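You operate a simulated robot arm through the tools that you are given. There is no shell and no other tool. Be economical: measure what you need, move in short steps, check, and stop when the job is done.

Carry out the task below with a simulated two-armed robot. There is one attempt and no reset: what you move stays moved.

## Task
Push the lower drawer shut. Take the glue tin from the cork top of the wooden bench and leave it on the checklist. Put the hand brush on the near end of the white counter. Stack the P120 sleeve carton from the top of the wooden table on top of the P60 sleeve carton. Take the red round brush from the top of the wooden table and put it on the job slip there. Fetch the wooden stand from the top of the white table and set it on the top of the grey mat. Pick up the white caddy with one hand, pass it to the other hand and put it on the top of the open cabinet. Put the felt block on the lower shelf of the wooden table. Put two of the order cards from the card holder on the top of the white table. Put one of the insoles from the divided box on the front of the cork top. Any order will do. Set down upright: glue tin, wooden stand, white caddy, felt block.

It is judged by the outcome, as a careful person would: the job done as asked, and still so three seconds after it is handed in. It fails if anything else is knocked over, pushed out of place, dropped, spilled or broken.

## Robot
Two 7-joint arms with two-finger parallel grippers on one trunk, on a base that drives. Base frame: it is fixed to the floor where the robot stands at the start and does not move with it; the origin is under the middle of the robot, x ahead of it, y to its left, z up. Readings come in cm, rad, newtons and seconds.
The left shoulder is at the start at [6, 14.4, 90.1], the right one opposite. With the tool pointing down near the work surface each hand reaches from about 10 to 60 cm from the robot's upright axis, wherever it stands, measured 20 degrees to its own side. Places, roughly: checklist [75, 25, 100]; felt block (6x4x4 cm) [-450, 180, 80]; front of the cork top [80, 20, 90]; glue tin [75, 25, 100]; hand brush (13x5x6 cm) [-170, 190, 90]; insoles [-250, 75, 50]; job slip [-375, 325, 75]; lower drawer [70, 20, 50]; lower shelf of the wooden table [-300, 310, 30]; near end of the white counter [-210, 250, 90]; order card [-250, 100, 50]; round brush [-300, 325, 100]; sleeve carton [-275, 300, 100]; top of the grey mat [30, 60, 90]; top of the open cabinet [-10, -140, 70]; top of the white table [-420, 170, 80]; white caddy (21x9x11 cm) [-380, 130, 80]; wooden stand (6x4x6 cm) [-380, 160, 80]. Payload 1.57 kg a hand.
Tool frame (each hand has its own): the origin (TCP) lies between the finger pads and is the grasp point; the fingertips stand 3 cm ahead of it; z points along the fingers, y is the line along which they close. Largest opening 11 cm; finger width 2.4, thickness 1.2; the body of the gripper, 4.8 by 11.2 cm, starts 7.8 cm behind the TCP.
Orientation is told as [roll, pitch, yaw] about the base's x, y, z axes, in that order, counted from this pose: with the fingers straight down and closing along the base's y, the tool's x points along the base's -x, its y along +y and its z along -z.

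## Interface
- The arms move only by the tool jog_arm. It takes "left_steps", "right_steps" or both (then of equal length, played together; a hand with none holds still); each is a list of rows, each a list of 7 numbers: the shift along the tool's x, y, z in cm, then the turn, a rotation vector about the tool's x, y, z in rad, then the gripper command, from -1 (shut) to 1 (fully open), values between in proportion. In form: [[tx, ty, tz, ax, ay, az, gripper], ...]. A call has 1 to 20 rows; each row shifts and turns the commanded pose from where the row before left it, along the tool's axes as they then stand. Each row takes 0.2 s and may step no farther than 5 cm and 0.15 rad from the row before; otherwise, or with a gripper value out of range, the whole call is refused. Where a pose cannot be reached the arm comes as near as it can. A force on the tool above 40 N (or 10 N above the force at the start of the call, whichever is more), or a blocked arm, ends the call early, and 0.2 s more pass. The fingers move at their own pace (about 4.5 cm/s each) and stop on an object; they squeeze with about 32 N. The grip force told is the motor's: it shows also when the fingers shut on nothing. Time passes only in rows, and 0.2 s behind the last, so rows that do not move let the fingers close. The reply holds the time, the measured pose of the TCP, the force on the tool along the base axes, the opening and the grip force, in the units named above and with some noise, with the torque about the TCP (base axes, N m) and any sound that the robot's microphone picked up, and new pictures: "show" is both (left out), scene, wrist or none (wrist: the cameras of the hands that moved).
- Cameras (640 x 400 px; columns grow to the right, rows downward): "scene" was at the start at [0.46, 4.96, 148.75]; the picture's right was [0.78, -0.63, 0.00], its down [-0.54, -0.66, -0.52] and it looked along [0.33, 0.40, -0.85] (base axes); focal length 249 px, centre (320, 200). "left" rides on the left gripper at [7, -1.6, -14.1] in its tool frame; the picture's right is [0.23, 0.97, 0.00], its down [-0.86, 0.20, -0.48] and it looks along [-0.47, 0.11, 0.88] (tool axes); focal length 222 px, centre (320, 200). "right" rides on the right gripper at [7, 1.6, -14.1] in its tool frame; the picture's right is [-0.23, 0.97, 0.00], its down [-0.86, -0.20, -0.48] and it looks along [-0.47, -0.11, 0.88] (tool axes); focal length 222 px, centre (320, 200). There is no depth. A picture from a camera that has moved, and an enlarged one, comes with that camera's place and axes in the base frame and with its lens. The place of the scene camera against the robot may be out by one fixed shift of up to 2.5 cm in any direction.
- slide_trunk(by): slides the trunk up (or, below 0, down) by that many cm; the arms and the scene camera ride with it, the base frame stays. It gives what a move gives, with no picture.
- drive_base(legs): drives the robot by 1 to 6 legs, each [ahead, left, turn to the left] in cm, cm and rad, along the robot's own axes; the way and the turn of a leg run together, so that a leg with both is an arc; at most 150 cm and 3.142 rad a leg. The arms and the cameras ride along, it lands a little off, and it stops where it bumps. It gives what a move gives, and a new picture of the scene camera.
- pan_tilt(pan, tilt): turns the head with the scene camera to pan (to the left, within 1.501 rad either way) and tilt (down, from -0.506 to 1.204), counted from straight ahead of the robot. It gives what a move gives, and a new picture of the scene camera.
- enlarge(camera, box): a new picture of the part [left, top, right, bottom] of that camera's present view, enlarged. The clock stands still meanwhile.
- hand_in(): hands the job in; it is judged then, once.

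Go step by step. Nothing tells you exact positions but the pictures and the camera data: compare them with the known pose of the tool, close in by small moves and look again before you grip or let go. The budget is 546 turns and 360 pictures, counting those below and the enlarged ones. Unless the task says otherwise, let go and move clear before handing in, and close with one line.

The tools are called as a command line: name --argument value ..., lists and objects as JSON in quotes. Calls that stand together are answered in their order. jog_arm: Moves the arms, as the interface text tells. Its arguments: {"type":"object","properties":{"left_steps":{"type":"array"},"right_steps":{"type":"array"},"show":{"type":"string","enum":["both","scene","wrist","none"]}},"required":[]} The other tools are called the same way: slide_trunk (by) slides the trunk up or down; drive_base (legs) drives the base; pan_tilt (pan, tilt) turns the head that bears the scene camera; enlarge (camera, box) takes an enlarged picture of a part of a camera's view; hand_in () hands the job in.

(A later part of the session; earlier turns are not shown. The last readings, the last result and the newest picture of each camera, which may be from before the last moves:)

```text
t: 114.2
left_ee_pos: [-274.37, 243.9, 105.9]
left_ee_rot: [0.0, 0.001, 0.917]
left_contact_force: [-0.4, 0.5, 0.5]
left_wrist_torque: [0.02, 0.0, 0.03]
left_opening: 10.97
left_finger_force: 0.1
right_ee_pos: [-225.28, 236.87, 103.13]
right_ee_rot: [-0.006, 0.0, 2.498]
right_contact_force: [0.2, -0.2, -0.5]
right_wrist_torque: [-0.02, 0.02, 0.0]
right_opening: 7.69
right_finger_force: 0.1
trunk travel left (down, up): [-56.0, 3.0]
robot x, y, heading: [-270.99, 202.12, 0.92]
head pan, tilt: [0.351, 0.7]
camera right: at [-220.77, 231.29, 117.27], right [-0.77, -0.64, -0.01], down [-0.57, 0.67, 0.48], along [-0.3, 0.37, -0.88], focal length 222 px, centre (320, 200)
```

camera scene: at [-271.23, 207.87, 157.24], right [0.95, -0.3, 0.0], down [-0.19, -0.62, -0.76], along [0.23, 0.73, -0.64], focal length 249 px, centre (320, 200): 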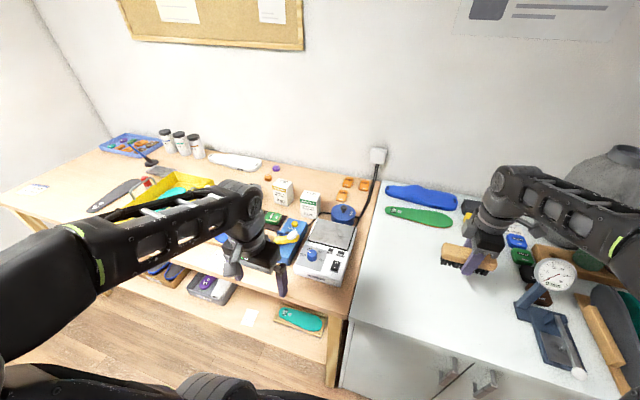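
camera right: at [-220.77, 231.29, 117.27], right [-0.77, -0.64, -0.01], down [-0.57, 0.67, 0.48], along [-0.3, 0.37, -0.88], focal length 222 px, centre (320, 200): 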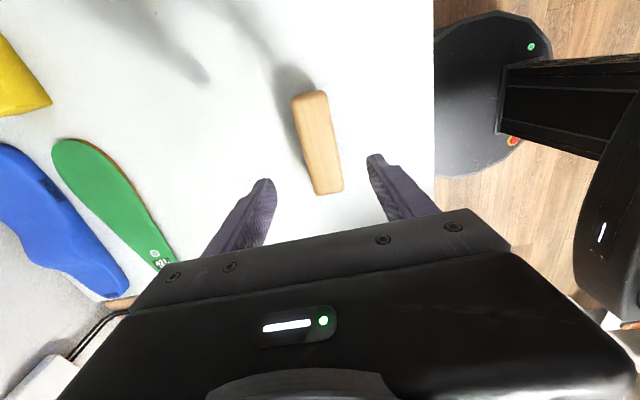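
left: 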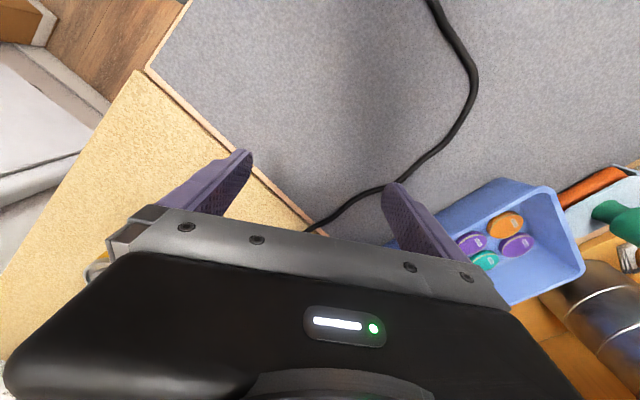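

The brush rests on the near end of the counter. Next, the wooden table: I back off, move left and look at it.

drive_base --legs '[[-16, 0, 0], [0, 55, 0]]'

jog_arm --right_steps '[[0, 0, 0, 0, 0, 0.14, 1], [0, 0, 0, 0, 0, 0.14, 1], [0, 0, 0, 0, 0, 0.14, 1], [0, 0, 0, 0, 0, 0.14, 1], [0, 0, 0, 0, 0, 0.14, 1], [0, 0, 0, 0, 0, 0.14, 1], [0, 0, 0, 0, 0, 0.14, 1], [0, 0, 0, 0, 0, 0.14, 1], [0, 0, 0, 0, 0, 0.14, 1], [0, 0, 0, 0, 0, 0.14, 1], [0, 0, 0, 0, 0, 0.14, 1]]' --show "none"

pan_tilt --pan 0.0 --tilt 0.7

```text
t: 118.4
left_ee_pos: [-327.7, 264.17, 106.0]
left_ee_rot: [0.001, -0.001, 0.918]
left_contact_force: [-0.4, 0.7, -0.9]
left_wrist_torque: [-0.01, -0.03, 0.0]
left_opening: 11.01
left_finger_force: 0.0
right_ee_pos: [-278.46, 257.29, 103.05]
right_ee_rot: [-0.006, -0.001, 2.498]
right_contact_force: [-0.9, 0.2, 0.6]
right_wrist_torque: [-0.01, -0.01, 0.0]
right_opening: 7.7
right_finger_force: 0.1
trunk travel left (down, up): [-56.0, 3.0]
robot x, y, heading: [-324.36, 222.86, 0.919]
head pan, tilt: [0.351, 0.7]
camera scene: at [-324.65, 228.1, 157.24], right [0.96, -0.3, 0.0], down [-0.19, -0.62, -0.76], along [0.23, 0.73, -0.64], focal length 249 px, centre (320, 200)
```

scene: 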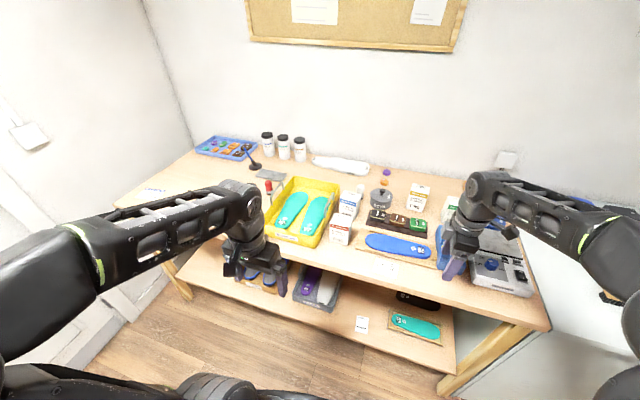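

```text
t: 120.8
left_ee_pos: [-327.64, 264.28, 105.95]
left_ee_rot: [0.001, 0.001, 0.918]
left_contact_force: [-0.4, 0.6, 0.1]
left_wrist_torque: [-0.02, -0.02, -0.04]
left_opening: 10.99
left_finger_force: 0.0
right_ee_pos: [-278.59, 257.26, 103.15]
right_ee_rot: [0.0, -0.006, 0.956]
right_contact_force: [-0.4, -0.1, 0.0]
right_wrist_torque: [0.02, 0.0, 0.02]
right_opening: 10.99
right_finger_force: 0.2
trunk travel left (down, up): [-56.0, 3.0]
robot x, y, heading: [-324.09, 222.76, 0.92]
head pan, tilt: [0.351, 0.7]
```

```text
t: 121.6
left_ee_pos: [-327.59, 264.28, 105.85]
left_ee_rot: [0.0, 0.001, 0.919]
left_contact_force: [-0.2, -0.4, 0.5]
left_wrist_torque: [0.0, 0.01, -0.01]
left_opening: 10.99
left_finger_force: 0.2
right_ee_pos: [-278.55, 257.33, 103.02]
right_ee_rot: [0.0, -0.008, 0.962]
right_contact_force: [0.3, 0.7, -0.1]
right_wrist_torque: [-0.01, 0.02, -0.01]
right_opening: 10.98
right_finger_force: 0.1
trunk travel left (down, up): [-56.0, 3.0]
robot x, y, heading: [-324.4, 222.83, 0.92]
head pan, tilt: [0.0, 0.7]
camera scene: at [-321.96, 226.69, 157.25], right [0.8, -0.61, 0.0], down [-0.39, -0.51, -0.76], along [0.46, 0.61, -0.64], focal length 249 px, centre (320, 200)
```

scene: 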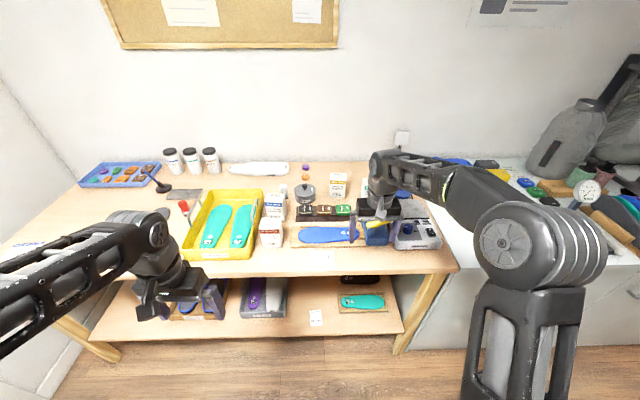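

enlarge --camera "scene" --box '[150, 140, 470, 340]'

enlarge --camera "scene" --box '[230, 160, 390, 260]'

```text
2.00 times, centred on (310, 240) of scene
camera zoom: at [-321.96, 226.69, 157.25], right [0.8, -0.61, 0.0], down [-0.39, -0.51, -0.76], along [0.46, 0.61, -0.64], focal length 499 px, centre (340, 120)
```

zoom: 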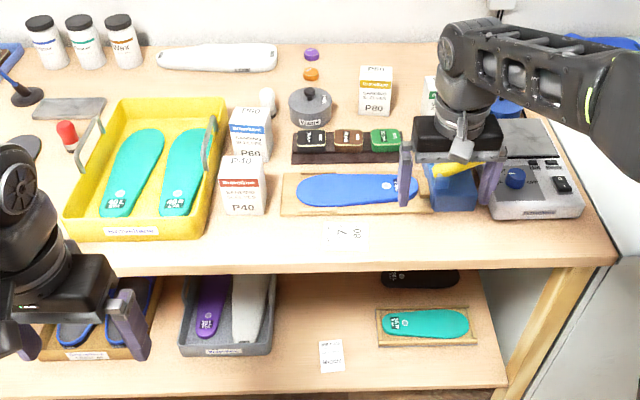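

```text
4.00 times, centred on (310, 210) of scene
camera zoom: at [-321.96, 226.69, 157.25], right [0.8, -0.61, 0.0], down [-0.39, -0.51, -0.76], along [0.46, 0.61, -0.64], focal length 997 px, centre (360, 160)
```

zoom: 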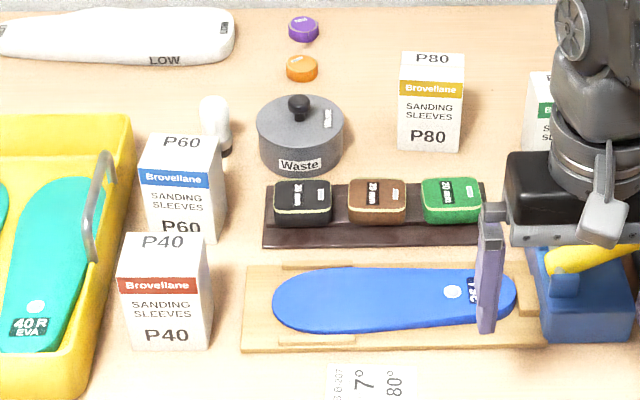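

enlarge --camera "right" --box '[0, 0, 640, 400]'

enlarge --camera "left" --box '[0, 0, 640, 400]'

```text
1.00 times, centred on (320, 200) of right
camera zoom: at [-283.97, 252.4, 117.16], right [-0.67, 0.74, 0.0], down [0.65, 0.58, 0.48], along [0.36, 0.32, -0.87], focal length 222 px, centre (320, 200)
```

zoom: 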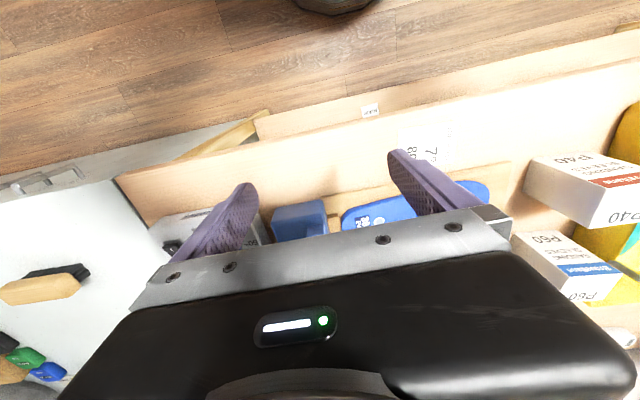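

```text
1.00 times, centred on (320, 200) of left
camera zoom: at [-330.57, 257.61, 120.09], right [-0.91, 0.41, 0.0], down [0.36, 0.8, 0.48], along [0.2, 0.44, -0.88], focal length 222 px, centre (320, 200)
```

zoom: 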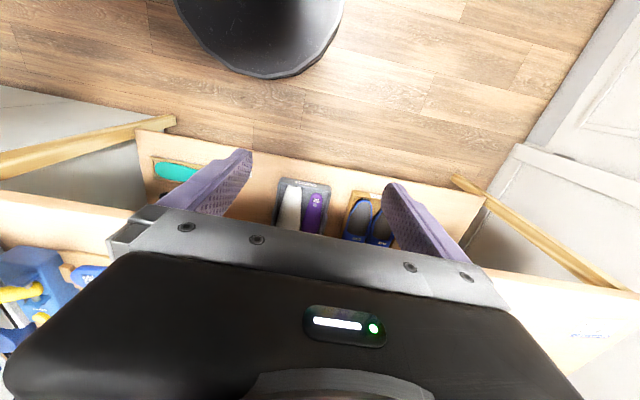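

P60 stands near [-289, 301] (top about z = 94, table about 85); P120 is hidden behind my right hand near [-252, 286]. I tilt the right hand forward and see it with the wrist camera.

jog_arm --right_steps '[[0, 0, -3, 0, -0.12, 0, 1], [0, 0, -3, 0, -0.12, 0, 1], [0, 0, -2, 0, -0.12, 0, 1], [0, 0, 0, 0, -0.12, 0, 1], [0, 0, 0, 0, -0.12, 0, 1]]'

```text
t: 122.8
left_ee_pos: [-327.65, 264.13, 106.03]
left_ee_rot: [0.0, 0.0, 0.917]
left_contact_force: [0.4, -0.5, -0.3]
left_wrist_torque: [0.01, 0.0, 0.01]
left_opening: 11.02
left_finger_force: 0.0
right_ee_pos: [-279.11, 256.4, 111.02]
right_ee_rot: [0.002, -0.611, 0.96]
right_contact_force: [0.1, -0.2, 0.6]
right_wrist_torque: [0.02, 0.0, -0.03]
right_opening: 11.03
right_finger_force: 0.1
trunk travel left (down, up): [-56.0, 3.0]
robot x, y, heading: [-324.55, 222.31, 0.922]
head pan, tilt: [0.0, 0.7]
camera scene: at [-321.98, 226.62, 157.25], right [0.8, -0.61, 0.0], down [-0.39, -0.51, -0.77], along [0.46, 0.61, -0.64], focal length 249 px, centre (320, 200)
camera right: at [-288.38, 246.13, 118.6], right [-0.69, 0.71, 0.13], down [0.41, 0.23, 0.88], along [0.6, 0.66, -0.45], focal length 222 px, centre (320, 200)
```

scene: 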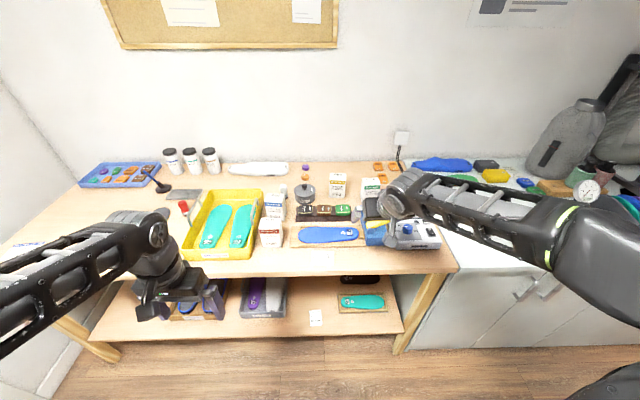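
right: 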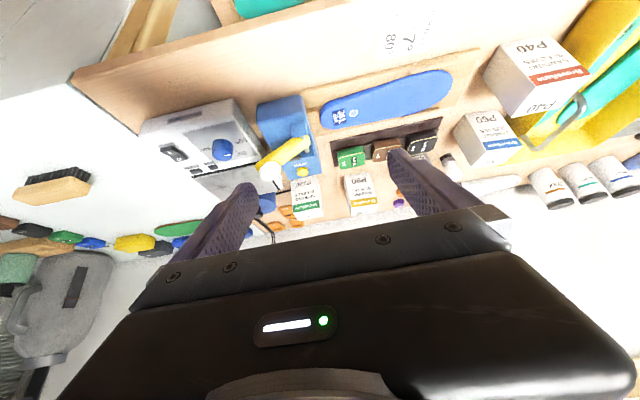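

enlarge --camera "scene" --box '[260, 160, 420, 260]'

enlarge --camera "right" --box '[240, 100, 560, 260]'

```text
4.00 times, centred on (340, 210) of scene
camera zoom: at [-321.98, 226.62, 157.25], right [0.8, -0.61, 0.0], down [-0.39, -0.51, -0.77], along [0.46, 0.61, -0.64], focal length 997 px, centre (240, 160)
```

zoom: 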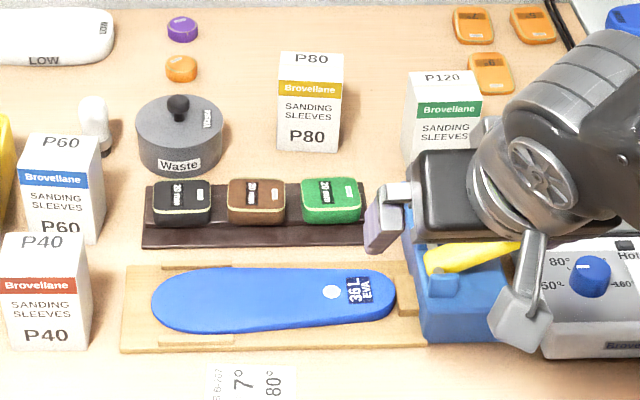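

```text
2.00 times, centred on (400, 180) of right
camera zoom: at [-288.38, 246.13, 118.6], right [-0.69, 0.71, 0.13], down [0.41, 0.23, 0.88], along [0.6, 0.66, -0.45], focal length 444 px, centre (160, 240)
```

zoom: 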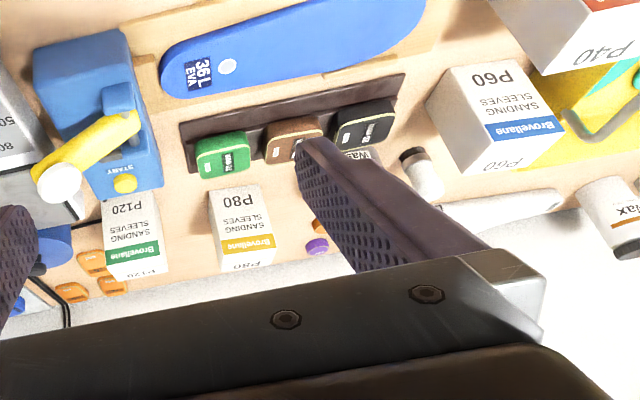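

P120 (green) is near [-247.6, 285, 90], P60 (blue) near [-291, 297]. I drive closer, raising the hand over the table.

drive_base --legs '[[18, 0, 0]]'

enlarge --camera "left" --box '[0, 0, 640, 400]'

```text
t: 124.3
left_ee_pos: [-316.57, 278.51, 105.91]
left_ee_rot: [0.0, 0.002, 0.918]
left_contact_force: [0.8, -0.2, 0.1]
left_wrist_torque: [-0.04, 0.0, 0.03]
left_opening: 11.02
left_finger_force: 0.0
right_ee_pos: [-268.16, 270.81, 110.91]
right_ee_rot: [0.001, -0.606, 0.959]
right_contact_force: [0.3, 0.1, -1.2]
right_wrist_torque: [-0.02, 0.01, -0.01]
right_opening: 11.01
right_finger_force: 0.1
trunk travel left (down, up): [-56.0, 3.0]
robot x, y, heading: [-313.74, 237.0, 0.918]
head pan, tilt: [0.0, 0.7]
camera scene: at [-310.97, 241.07, 157.24], right [0.79, -0.61, 0.0], down [-0.39, -0.51, -0.76], along [0.46, 0.61, -0.65], focal length 249 px, centre (320, 200)
```

scene: 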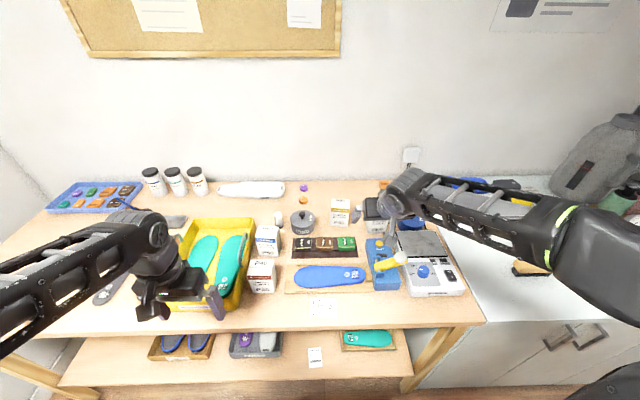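

```text
1.00 times, centred on (320, 200) of left
camera zoom: at [-319.61, 271.97, 120.06], right [-0.91, 0.41, 0.0], down [0.36, 0.8, 0.48], along [0.2, 0.44, -0.88], focal length 222 px, centre (320, 200)
```

zoom: 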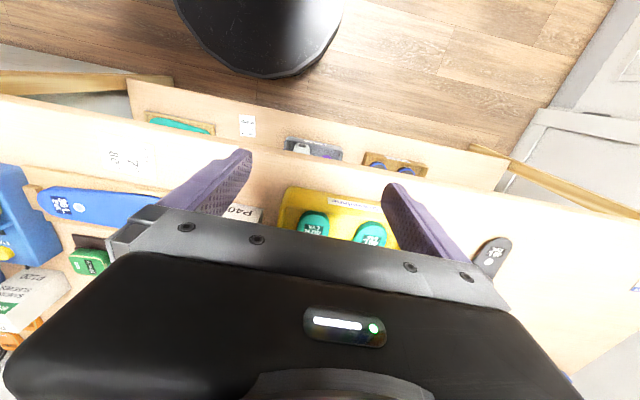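

jog_arm --right_steps '[[0, 0, 0, 0, -0.15, 0, 1], [0, -1.8, 0, 0, -0.15, 0, 1], [-0.4, -1.8, 3.8, 0, 0, 0, 1], [-0.4, -1.8, 3.8, 0, 0, 0, 1], [-0.4, -1.8, 3.8, 0, 0, 0, 1], [-0.4, 0, 3.0, 0, 0, 0, 1]]'

```text
t: 125.7
left_ee_pos: [-316.74, 278.46, 105.96]
left_ee_rot: [0.002, 0.0, 0.918]
left_contact_force: [-0.2, -0.3, 0.1]
left_wrist_torque: [0.0, 0.02, 0.03]
left_opening: 11.02
left_finger_force: 0.0
right_ee_pos: [-255.25, 276.71, 103.1]
right_ee_rot: [0.0, -0.905, 0.958]
right_contact_force: [0.2, -0.9, -0.5]
right_wrist_torque: [-0.02, -0.02, 0.0]
right_opening: 11.01
right_finger_force: 0.1
trunk travel left (down, up): [-56.0, 3.0]
robot x, y, heading: [-313.6, 236.9, 0.92]
head pan, tilt: [0.0, 0.7]
camera scene: at [-311.03, 240.99, 157.24], right [0.79, -0.61, 0.0], down [-0.39, -0.51, -0.76], along [0.46, 0.61, -0.64], focal length 249 px, centre (320, 200)
camera right: at [-265.41, 265.06, 106.47], right [-0.72, 0.67, 0.18], down [0.25, 0.01, 0.97], along [0.65, 0.74, -0.17], focal length 222 px, centre (320, 200)
```

scene: 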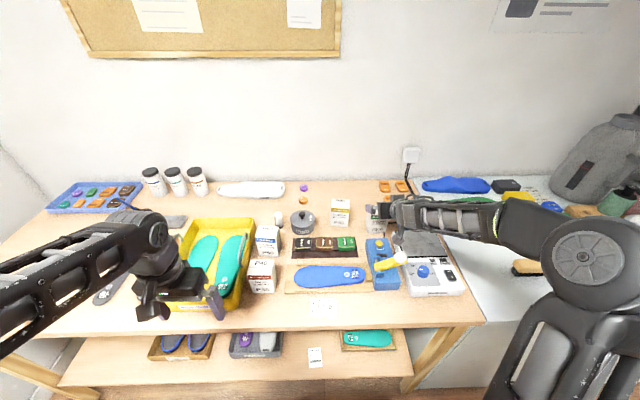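
right: 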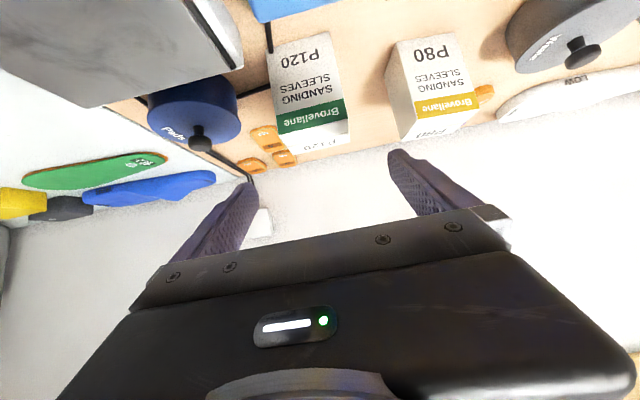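

jog_arm --right_steps '[[1.6, -0.3, 1.3, 0, 0, 0, 1], [1.6, -0.3, 1.3, 0, 0, 0, 1]]' --show "wrist"

enlarge --camera "scene" --box '[300, 160, 480, 310]'

```text
t: 126.3
left_ee_pos: [-316.72, 278.36, 106.0]
left_ee_rot: [0.0, 0.0, 0.919]
left_contact_force: [0.1, 0.1, -0.4]
left_wrist_torque: [-0.02, -0.03, -0.02]
left_opening: 10.99
left_finger_force: 0.1
right_ee_pos: [-254.64, 276.42, 99.29]
right_ee_rot: [-0.001, -0.908, 0.958]
right_contact_force: [-1.1, -1.1, 0.2]
right_wrist_torque: [0.0, -0.01, -0.02]
right_opening: 11.01
right_finger_force: 0.1
trunk travel left (down, up): [-56.0, 3.0]
robot x, y, heading: [-313.52, 236.83, 0.921]
head pan, tilt: [0.0, 0.7]
camera right: at [-264.91, 264.74, 102.47], right [-0.72, 0.67, 0.18], down [0.25, 0.01, 0.97], along [0.65, 0.74, -0.17], focal length 222 px, centre (320, 200)
```

right: 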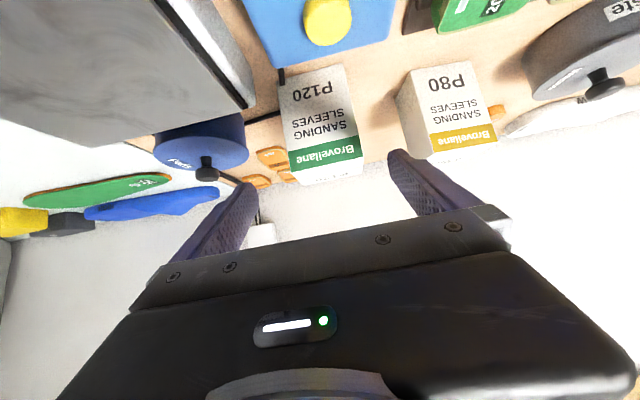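

```text
2.67 times, centred on (390, 235) of scene
camera zoom: at [-311.04, 240.93, 157.25], right [0.79, -0.61, 0.0], down [-0.39, -0.51, -0.76], along [0.46, 0.61, -0.64], focal length 665 px, centre (133, 107)
```

zoom: 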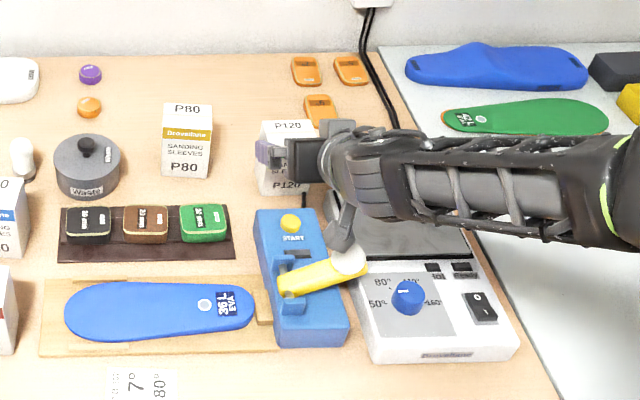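

By two wrist views P120 stands with its front face at about [-252, 282], spanning z 85–96. I move in along the fingers with a narrower opening.

jog_arm --right_steps '[[0.3, 0.3, 0, 0, 0, 0, 0.73], [0.4, 0.3, 3, 0, 0, 0, 0.73], [0.4, 0, 3, 0, 0, 0, 0.73], [0.2, 0, 2.5, 0, 0, 0, 0.73]]'

```text
t: 127.3
left_ee_pos: [-316.63, 278.49, 105.82]
left_ee_rot: [0.001, 0.003, 0.918]
left_contact_force: [-0.3, -0.1, 0.6]
left_wrist_torque: [0.0, 0.02, -0.01]
left_opening: 11.01
left_finger_force: 0.1
right_ee_pos: [-251.69, 281.65, 93.0]
right_ee_rot: [-0.001, -0.907, 0.961]
right_contact_force: [0.9, -0.3, 0.0]
right_wrist_torque: [-0.01, 0.0, -0.01]
right_opening: 9.52
right_finger_force: 0.1
trunk travel left (down, up): [-56.0, 3.0]
robot x, y, heading: [-313.32, 237.22, 0.915]
head pan, tilt: [0.0, 0.7]
camera scene: at [-311.0, 240.99, 157.25], right [0.79, -0.61, 0.0], down [-0.39, -0.51, -0.76], along [0.46, 0.61, -0.64], focal length 249 px, centre (320, 200)
camera right: at [-261.93, 269.97, 96.1], right [-0.72, 0.67, 0.18], down [0.25, 0.01, 0.97], along [0.65, 0.74, -0.17], focal length 222 px, centre (320, 200)
```

scene: 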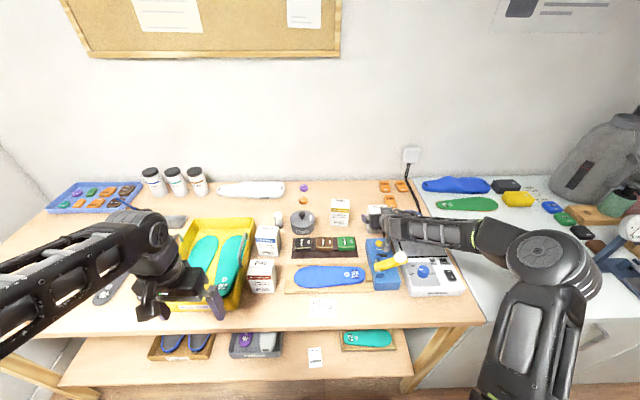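
right: 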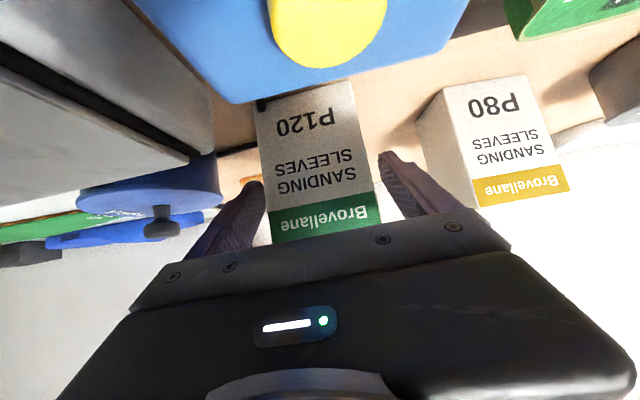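

jog_arm --right_steps '[[-0.8, 0, 1, 0, 0, 0, 0.73], [-0.8, 0, 1.1, 0, 0, 0, 0.73], [0, 0, 0, 0, 0, 0, -1], [0, 0, 0, 0, 0, 0, -1], [0, 0, 0, 0, 0, 0, -1]]' --show "wrist"

```text
t: 128.5
left_ee_pos: [-316.7, 278.44, 105.98]
left_ee_rot: [0.0, -0.001, 0.919]
left_contact_force: [1.2, 0.0, 0.3]
left_wrist_torque: [0.0, -0.02, 0.0]
left_opening: 11.01
left_finger_force: 0.0
right_ee_pos: [-250.25, 283.75, 92.84]
right_ee_rot: [0.0, -0.908, 0.958]
right_contact_force: [0.4, 1.1, -0.3]
right_wrist_torque: [0.02, 0.07, -0.06]
right_opening: 6.98
right_finger_force: 25.9
trunk travel left (down, up): [-56.0, 3.0]
robot x, y, heading: [-313.49, 236.7, 0.918]
head pan, tilt: [0.0, 0.7]
camera right: at [-260.48, 272.12, 96.16], right [-0.72, 0.67, 0.18], down [0.25, 0.01, 0.97], along [0.65, 0.74, -0.17], focal length 222 px, centre (320, 200)
```

right: 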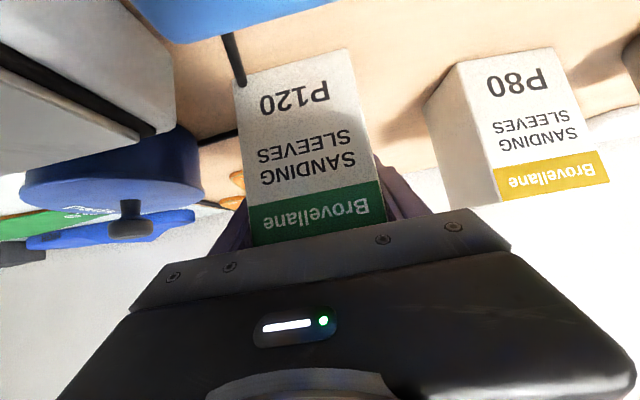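

Gripped at 7 cm. I lift straight up.

jog_arm --right_steps '[[-1.57, 0, -1.23, 0, 0, 0, -1], [-2.36, 0, -1.85, 0, 0, 0, -1], [-2.36, 0, -1.85, 0, 0, 0, -1], [-2.36, 0, -1.85, 0, 0, 0, -1], [-2.36, 0, -1.85, 0, 0, 0, -1]]'

```text
t: 129.7
left_ee_pos: [-316.62, 278.48, 106.08]
left_ee_rot: [0.001, 0.001, 0.918]
left_contact_force: [0.5, 0.6, 0.2]
left_wrist_torque: [-0.02, 0.0, 0.02]
left_opening: 11.0
left_finger_force: 0.1
right_ee_pos: [-250.25, 283.7, 106.89]
right_ee_rot: [-0.001, -0.907, 0.961]
right_contact_force: [-0.4, 1.2, -0.5]
right_wrist_torque: [0.03, -0.01, 0.02]
right_opening: 6.98
right_finger_force: 32.4
trunk travel left (down, up): [-56.0, 3.0]
robot x, y, heading: [-313.88, 237.23, 0.916]
head pan, tilt: [0.0, 0.7]
camera scene: at [-311.1, 240.93, 157.24], right [0.8, -0.61, 0.0], down [-0.39, -0.51, -0.77], along [0.46, 0.61, -0.64], focal length 249 px, centre (320, 200)
camera right: at [-260.5, 272.04, 110.11], right [-0.72, 0.67, 0.18], down [0.25, 0.01, 0.97], along [0.65, 0.74, -0.17], focal length 222 px, centre (320, 200)
```

scene: 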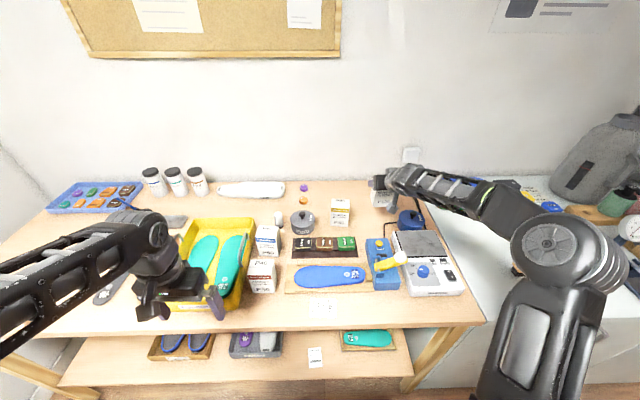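
right: 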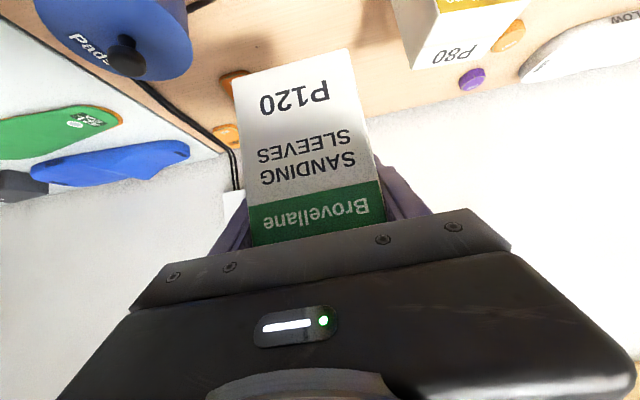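

The carton is held. I lift a little more, then drive back 11 and left 41 to bring it above P60.

jog_arm --right_steps '[[-1.97, 0, -1.54, 0, 0, 0, -1]]' --show "none"

drive_base --legs '[[-14, 0, 0], [0, 40, 0]]'

enlarge --camera "right" --box '[0, 0, 640, 400]'

```text
t: 130.1
left_ee_pos: [-316.61, 278.46, 105.88]
left_ee_rot: [-0.001, -0.001, 0.918]
left_contact_force: [1.1, 0.2, 0.2]
left_wrist_torque: [-0.01, -0.02, -0.01]
left_opening: 10.97
left_finger_force: 0.0
right_ee_pos: [-250.37, 283.68, 109.4]
right_ee_rot: [-0.002, -0.908, 0.957]
right_contact_force: [-0.9, -0.6, -2.1]
right_wrist_torque: [-0.01, -0.03, 0.0]
right_opening: 6.99
right_finger_force: 32.1
trunk travel left (down, up): [-56.0, 3.0]
robot x, y, heading: [-313.78, 237.2, 0.923]
head pan, tilt: [0.0, 0.7]
```

```text
t: 133.6
left_ee_pos: [-356.84, 291.64, 105.96]
left_ee_rot: [0.0, 0.0, 0.911]
left_contact_force: [0.2, 0.2, 0.5]
left_wrist_torque: [-0.02, -0.01, -0.01]
left_opening: 11.03
left_finger_force: 0.0
right_ee_pos: [-290.39, 296.59, 109.17]
right_ee_rot: [-0.001, -0.906, 0.954]
right_contact_force: [-0.4, 0.6, -0.8]
right_wrist_torque: [0.02, -0.01, -0.03]
right_opening: 6.98
right_finger_force: 32.0
trunk travel left (down, up): [-56.0, 3.0]
robot x, y, heading: [-353.9, 250.16, 0.913]
head pan, tilt: [0.0, 0.7]
camera scene: at [-351.41, 254.16, 157.24], right [0.79, -0.61, 0.0], down [-0.39, -0.51, -0.76], along [0.47, 0.61, -0.64], focal length 249 px, centre (320, 200)
```

scene: 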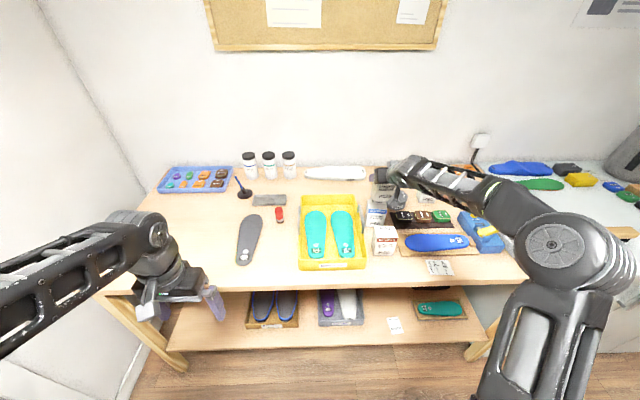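

```text
1.00 times, centred on (320, 200) of right
camera zoom: at [-300.66, 284.97, 112.57], right [-0.71, 0.68, 0.18], down [0.25, 0.01, 0.97], along [0.66, 0.74, -0.17], focal length 222 px, centre (320, 200)
```

zoom: 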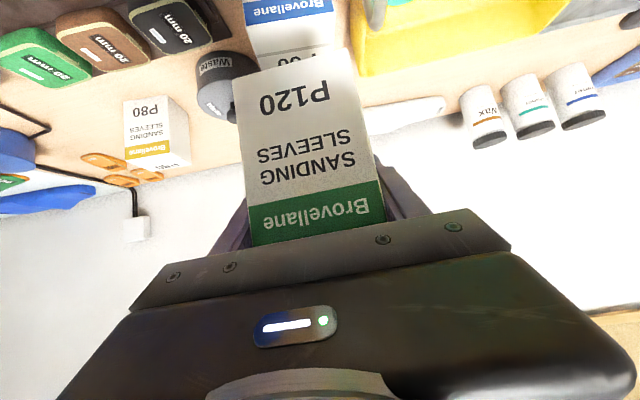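

enlarge --camera "right" --box '[190, 0, 390, 125]'

enlarge --camera "scene" --box '[330, 140, 490, 280]'

```text
3.20 times, centred on (290, 62) of right
camera zoom: at [-300.66, 284.97, 112.57], right [-0.71, 0.68, 0.18], down [0.25, 0.01, 0.97], along [0.66, 0.74, -0.17], focal length 711 px, centre (416, 640)
```

zoom: 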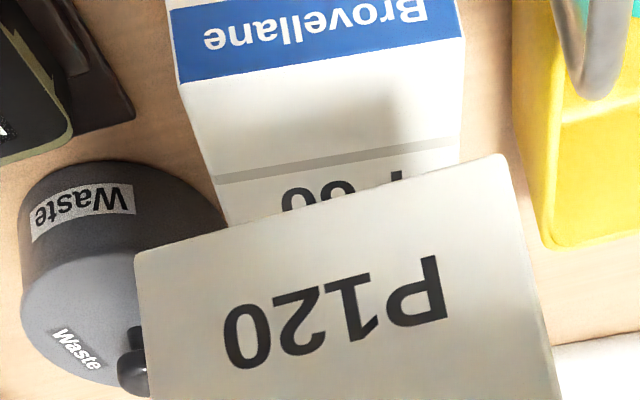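

```text
2.86 times, centred on (410, 210) of scene
camera zoom: at [-351.41, 254.16, 157.24], right [0.79, -0.61, 0.0], down [-0.39, -0.51, -0.76], along [0.47, 0.61, -0.64], focal length 712 px, centre (63, 171)
```

zoom: 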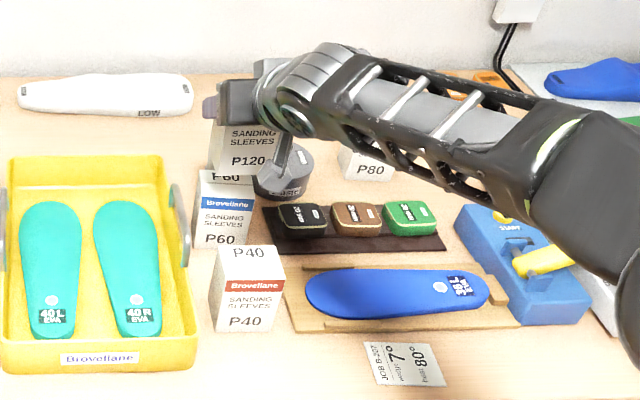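

P60's top front edge runs [-289,293.5]–[-294,298], so the stack needs a small yaw correction and 1.5 cm forward. I adjust and lower part-way.

jog_arm --right_steps '[[-0.9, 0, 1.15, 0, 0, 0, -1], [0, 0, 0, 0.102, 0, 0.08, -1], [1.57, 0, 1.23, 0, 0, 0, -1], [1.18, 0, 0.93, 0, 0, 0, -1]]' --show "wrist"

enlarge --camera "scene" --box '[340, 150, 460, 260]'

```text
t: 134.6
left_ee_pos: [-356.83, 291.58, 105.94]
left_ee_rot: [0.0, 0.0, 0.913]
left_contact_force: [0.2, 0.3, 0.7]
left_wrist_torque: [-0.02, 0.0, -0.02]
left_opening: 11.0
left_finger_force: 0.0
right_ee_pos: [-289.56, 297.77, 105.89]
right_ee_rot: [0.0, -0.908, 0.824]
right_contact_force: [1.0, 0.0, -0.5]
right_wrist_torque: [0.06, -0.03, -0.02]
right_opening: 6.99
right_finger_force: 31.9
trunk travel left (down, up): [-56.0, 3.0]
robot x, y, heading: [-353.88, 250.48, 0.912]
head pan, tilt: [0.0, 0.7]
camera right: at [-301.21, 287.57, 109.12], right [-0.62, 0.76, 0.18], down [0.25, -0.03, 0.97], along [0.74, 0.64, -0.17], focal length 222 px, centre (320, 200)
```

right: 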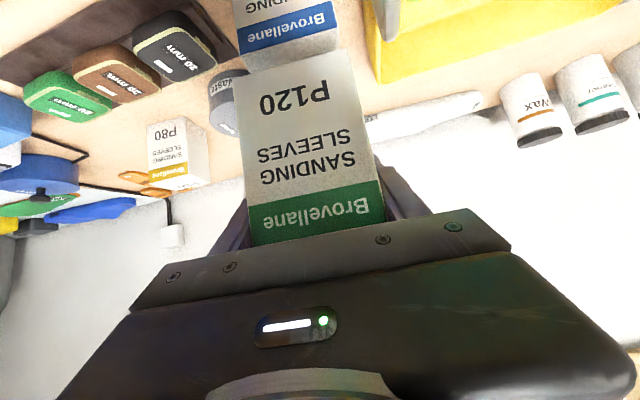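

```text
3.64 times, centred on (400, 205) of scene
camera zoom: at [-351.38, 254.12, 157.25], right [0.79, -0.61, 0.0], down [-0.39, -0.51, -0.76], along [0.47, 0.61, -0.64], focal length 907 px, centre (29, 182)
```

zoom: 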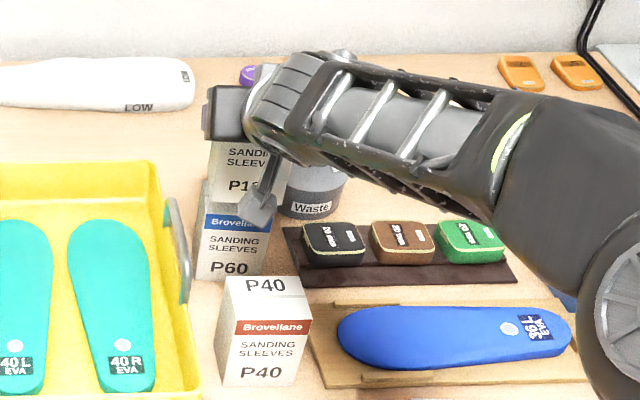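

jog_arm --right_steps '[[0.39, 0, 0.31, 0, 0, 0, -1], [0.39, 0, 0.31, 0, 0, 0, -1], [0.31, 0, 0.25, 0, 0, 0, -1], [0.31, 0, 0.25, 0, 0, 0, -1], [0.31, 0, 0.25, 0, 0, 0, -1]]' --show "wrist"

```text
t: 135.8
left_ee_pos: [-356.82, 291.57, 105.93]
left_ee_rot: [-0.001, 0.001, 0.913]
left_contact_force: [0.3, -0.3, 0.3]
left_wrist_torque: [0.02, 0.01, -0.02]
left_opening: 10.99
left_finger_force: 0.1
right_ee_pos: [-289.55, 297.64, 103.65]
right_ee_rot: [0.001, -0.908, 0.824]
right_contact_force: [0.5, 0.6, -0.6]
right_wrist_torque: [0.0, 0.01, 0.01]
right_opening: 6.98
right_finger_force: 31.9
trunk travel left (down, up): [-56.0, 3.0]
robot x, y, heading: [-353.55, 250.09, 0.916]
head pan, tilt: [0.0, 0.7]
camera right: at [-301.14, 287.55, 106.86], right [-0.62, 0.76, 0.18], down [0.25, -0.03, 0.97], along [0.75, 0.64, -0.17], focal length 222 px, centre (320, 200)
```

right: 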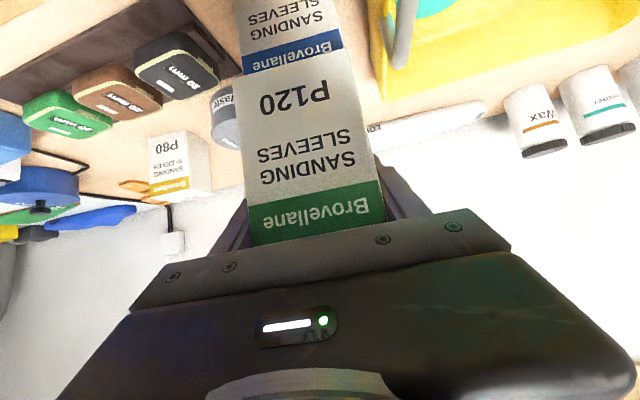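

P120 overhangs P60's front by about a centimetre. I shift forward 1 cm and lower on.

jog_arm --right_steps '[[-0.62, 0, 0.79, 0, 0, 0, -1], [0.24, 0, 0.19, 0, 0, 0, -1], [0.24, 0, 0.19, 0, 0, 0, -1]]' --show "wrist"

```text
t: 136.6
left_ee_pos: [-356.71, 291.59, 105.92]
left_ee_rot: [0.001, 0.002, 0.914]
left_contact_force: [-0.1, -0.3, 0.0]
left_wrist_torque: [-0.04, -0.01, -0.03]
left_opening: 11.03
left_finger_force: 0.1
right_ee_pos: [-288.76, 298.63, 103.14]
right_ee_rot: [0.0, -0.908, 0.826]
right_contact_force: [0.5, -0.4, -0.8]
right_wrist_torque: [0.03, -0.02, -0.02]
right_opening: 7.0
right_finger_force: 32.0
trunk travel left (down, up): [-56.0, 3.0]
robot x, y, heading: [-353.75, 249.9, 0.917]
head pan, tilt: [0.0, 0.7]
camera right: at [-300.49, 288.31, 106.27], right [-0.62, 0.76, 0.18], down [0.25, -0.03, 0.97], along [0.74, 0.64, -0.17], focal length 222 px, centre (320, 200)
```

right: 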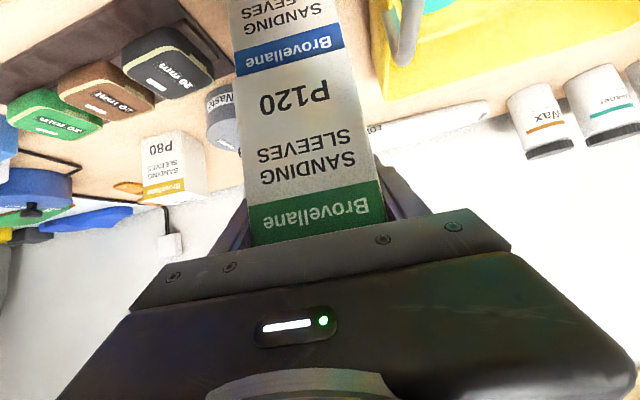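

Now the front faces line up. I lower gently until contact.

jog_arm --right_steps '[[0.16, 0, 0.12, 0, 0, 0, -1], [0.16, 0, 0.12, 0, 0, 0, -1], [0.16, 0, 0.12, 0, 0, 0, -1]]' --show "wrist"

enlarge --camera "scene" --box '[350, 170, 430, 250]'

```text
t: 137.3
left_ee_pos: [-356.9, 291.52, 105.94]
left_ee_rot: [0.0, -0.002, 0.913]
left_contact_force: [-1.1, -0.2, -0.2]
left_wrist_torque: [-0.02, 0.0, 0.0]
left_opening: 11.0
left_finger_force: 0.0
right_ee_pos: [-288.72, 298.57, 102.89]
right_ee_rot: [0.001, -0.914, 0.823]
right_contact_force: [0.3, -1.6, 18.5]
right_wrist_torque: [-0.74, 0.43, 0.04]
right_opening: 6.97
right_finger_force: 31.5
trunk travel left (down, up): [-56.0, 3.0]
robot x, y, heading: [-353.7, 250.14, 0.917]
head pan, tilt: [0.0, 0.7]
camera right: at [-300.52, 288.22, 106.07], right [-0.62, 0.76, 0.18], down [0.24, -0.03, 0.97], along [0.75, 0.65, -0.17], focal length 222 px, centre (320, 200)
```

right: 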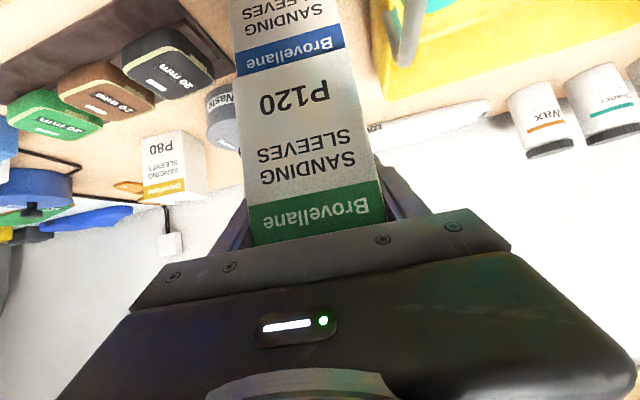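

```text
5.00 times, centred on (390, 210) of scene
camera zoom: at [-351.54, 253.92, 157.29], right [0.79, -0.61, 0.0], down [-0.39, -0.51, -0.77], along [0.47, 0.61, -0.64], focal length 1247 px, centre (-30, 150)
```

zoom: 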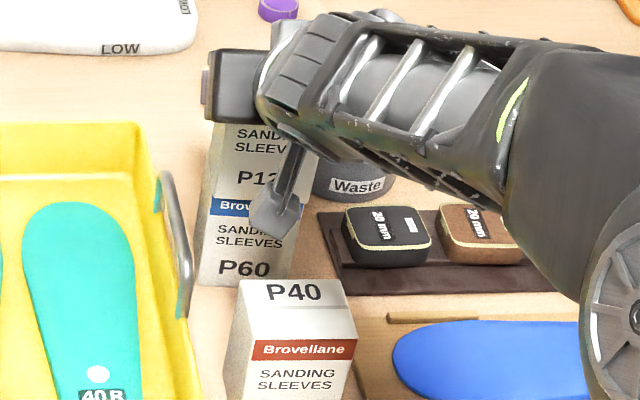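

Contact; the carton sits on P60. I release and withdraw along the fingers.

jog_arm --right_steps '[[-0.12, 0, -0.1, 0, 0, 0, -1], [0, 0, 0, 0, 0, 0, 0.3], [0, 0, 0, 0, 0, 0, 0.5], [0, 0, 0, 0, 0, 0, 0.5], [0, 0, -3, 0, 0, 0, 0.5], [0, 0, -4, 0, 0, 0, 0.5], [0, 0, -4, 0, 0, 0, 0.5]]'

```text
t: 138.9
left_ee_pos: [-356.79, 291.59, 105.97]
left_ee_rot: [0.001, 0.0, 0.912]
left_contact_force: [-0.5, 0.2, -0.4]
left_wrist_torque: [-0.03, -0.03, -0.01]
left_opening: 10.97
left_finger_force: 0.0
right_ee_pos: [-294.89, 292.06, 109.17]
right_ee_rot: [0.0, -0.907, 0.823]
right_contact_force: [-0.4, -0.7, -0.5]
right_wrist_torque: [0.01, -0.01, -0.01]
right_opening: 8.27
right_finger_force: 0.1
trunk travel left (down, up): [-56.0, 3.0]
robot x, y, heading: [-353.83, 249.49, 0.916]
head pan, tilt: [0.0, 0.7]
camera scene: at [-351.44, 253.98, 157.25], right [0.79, -0.61, 0.0], down [-0.39, -0.51, -0.77], along [0.47, 0.61, -0.64], focal length 249 px, centre (320, 200)
camera right: at [-306.51, 281.85, 112.56], right [-0.62, 0.76, 0.18], down [0.25, -0.03, 0.97], along [0.74, 0.64, -0.17], focal length 222 px, centre (320, 200)
```

scene: 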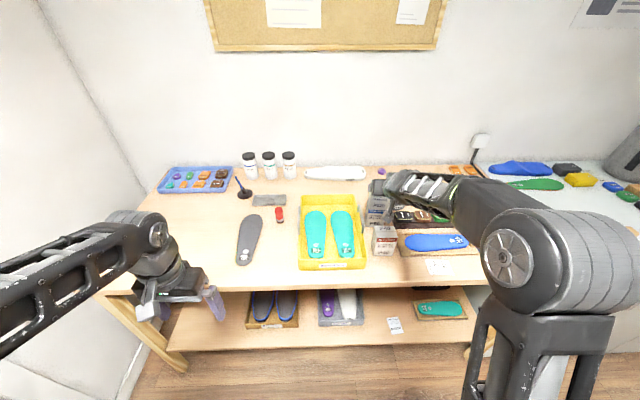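
right: 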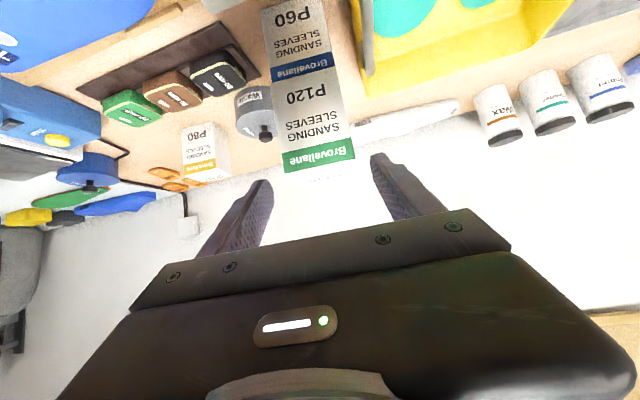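

The stack stands. Now the red round brush; I enlarge the view.

enlarge --camera "scene" --box '[220, 160, 320, 280]'

pan_tilt --pan 0.5 --tilt 0.8

```text
3.33 times, centred on (270, 220) of scene
camera zoom: at [-351.44, 253.98, 157.25], right [0.79, -0.61, 0.0], down [-0.39, -0.51, -0.77], along [0.47, 0.61, -0.64], focal length 831 px, centre (487, 133)
```

zoom: 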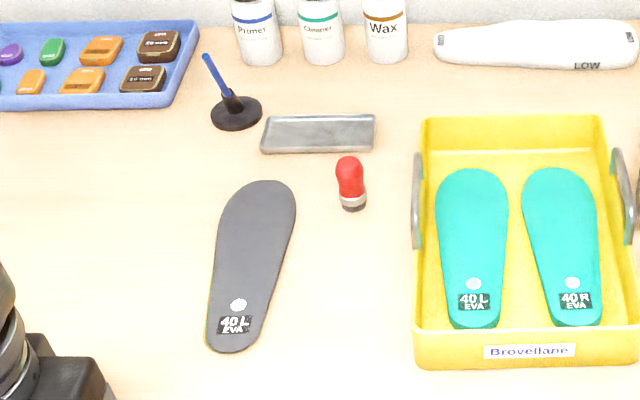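

```text
t: 139.9
left_ee_pos: [-356.85, 291.71, 105.9]
left_ee_rot: [-0.001, 0.001, 0.913]
left_contact_force: [-0.1, -0.8, 0.1]
left_wrist_torque: [0.04, 0.01, 0.03]
left_opening: 10.99
left_finger_force: 0.1
right_ee_pos: [-294.74, 292.29, 109.26]
right_ee_rot: [0.0, -0.907, 0.824]
right_contact_force: [-0.6, 0.5, -0.7]
right_wrist_torque: [0.0, 0.0, 0.0]
right_opening: 8.25
right_finger_force: 0.1
trunk travel left (down, up): [-56.0, 3.0]
robot x, y, heading: [-353.73, 250.05, 0.915]
head pan, tilt: [0.499, 0.799]
camera scene: at [-355.25, 255.34, 156.42], right [0.99, -0.16, 0.0], down [-0.11, -0.71, -0.7], along [0.11, 0.69, -0.72], focal length 249 px, centre (320, 200)
```

scene: 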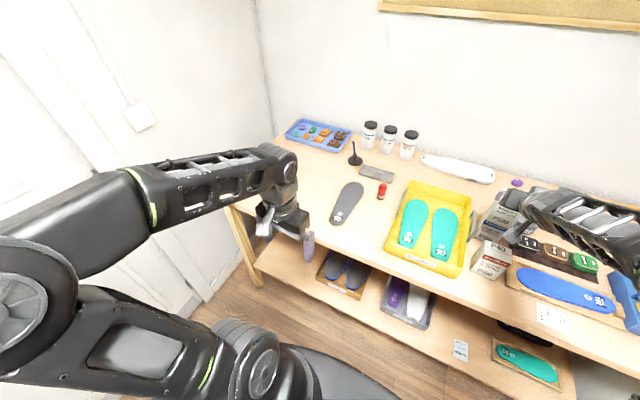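

The red brush stands upright near [-320, 323]. I pull the right hand back clear of the stack first, then set up the left hand.

jog_arm --right_steps '[[2.47, 0, -3.15, 0, 0, 0, 1], [2.47, 0, -3.15, 0, 0.1, 0, 1], [2.2, 0, -3.15, 0, 0.1, 0, 1], [2.2, 0, -2, 0, 0.1, 0, 1], [0, 0, 0, 0, 0.15, 0, 1], [0, 0, 0, 0, 0.15, 0, 1], [0, 0, 0, 0, 0.15, 0, 1], [0, 0, 0, 0, 0.15, 0, 1]]' --show "none"

```text
t: 141.7
left_ee_pos: [-356.72, 291.68, 106.03]
left_ee_rot: [0.0, 0.002, 0.912]
left_contact_force: [-0.8, 0.1, -0.4]
left_wrist_torque: [-0.02, 0.03, -0.01]
left_opening: 11.01
left_finger_force: 0.1
right_ee_pos: [-304.79, 281.42, 109.9]
right_ee_rot: [0.002, -0.004, 0.828]
right_contact_force: [0.6, 0.1, 0.0]
right_wrist_torque: [0.0, 0.01, 0.01]
right_opening: 11.02
right_finger_force: 0.0
trunk travel left (down, up): [-56.0, 3.0]
robot x, y, heading: [-353.65, 250.11, 0.908]
head pan, tilt: [0.499, 0.799]
```

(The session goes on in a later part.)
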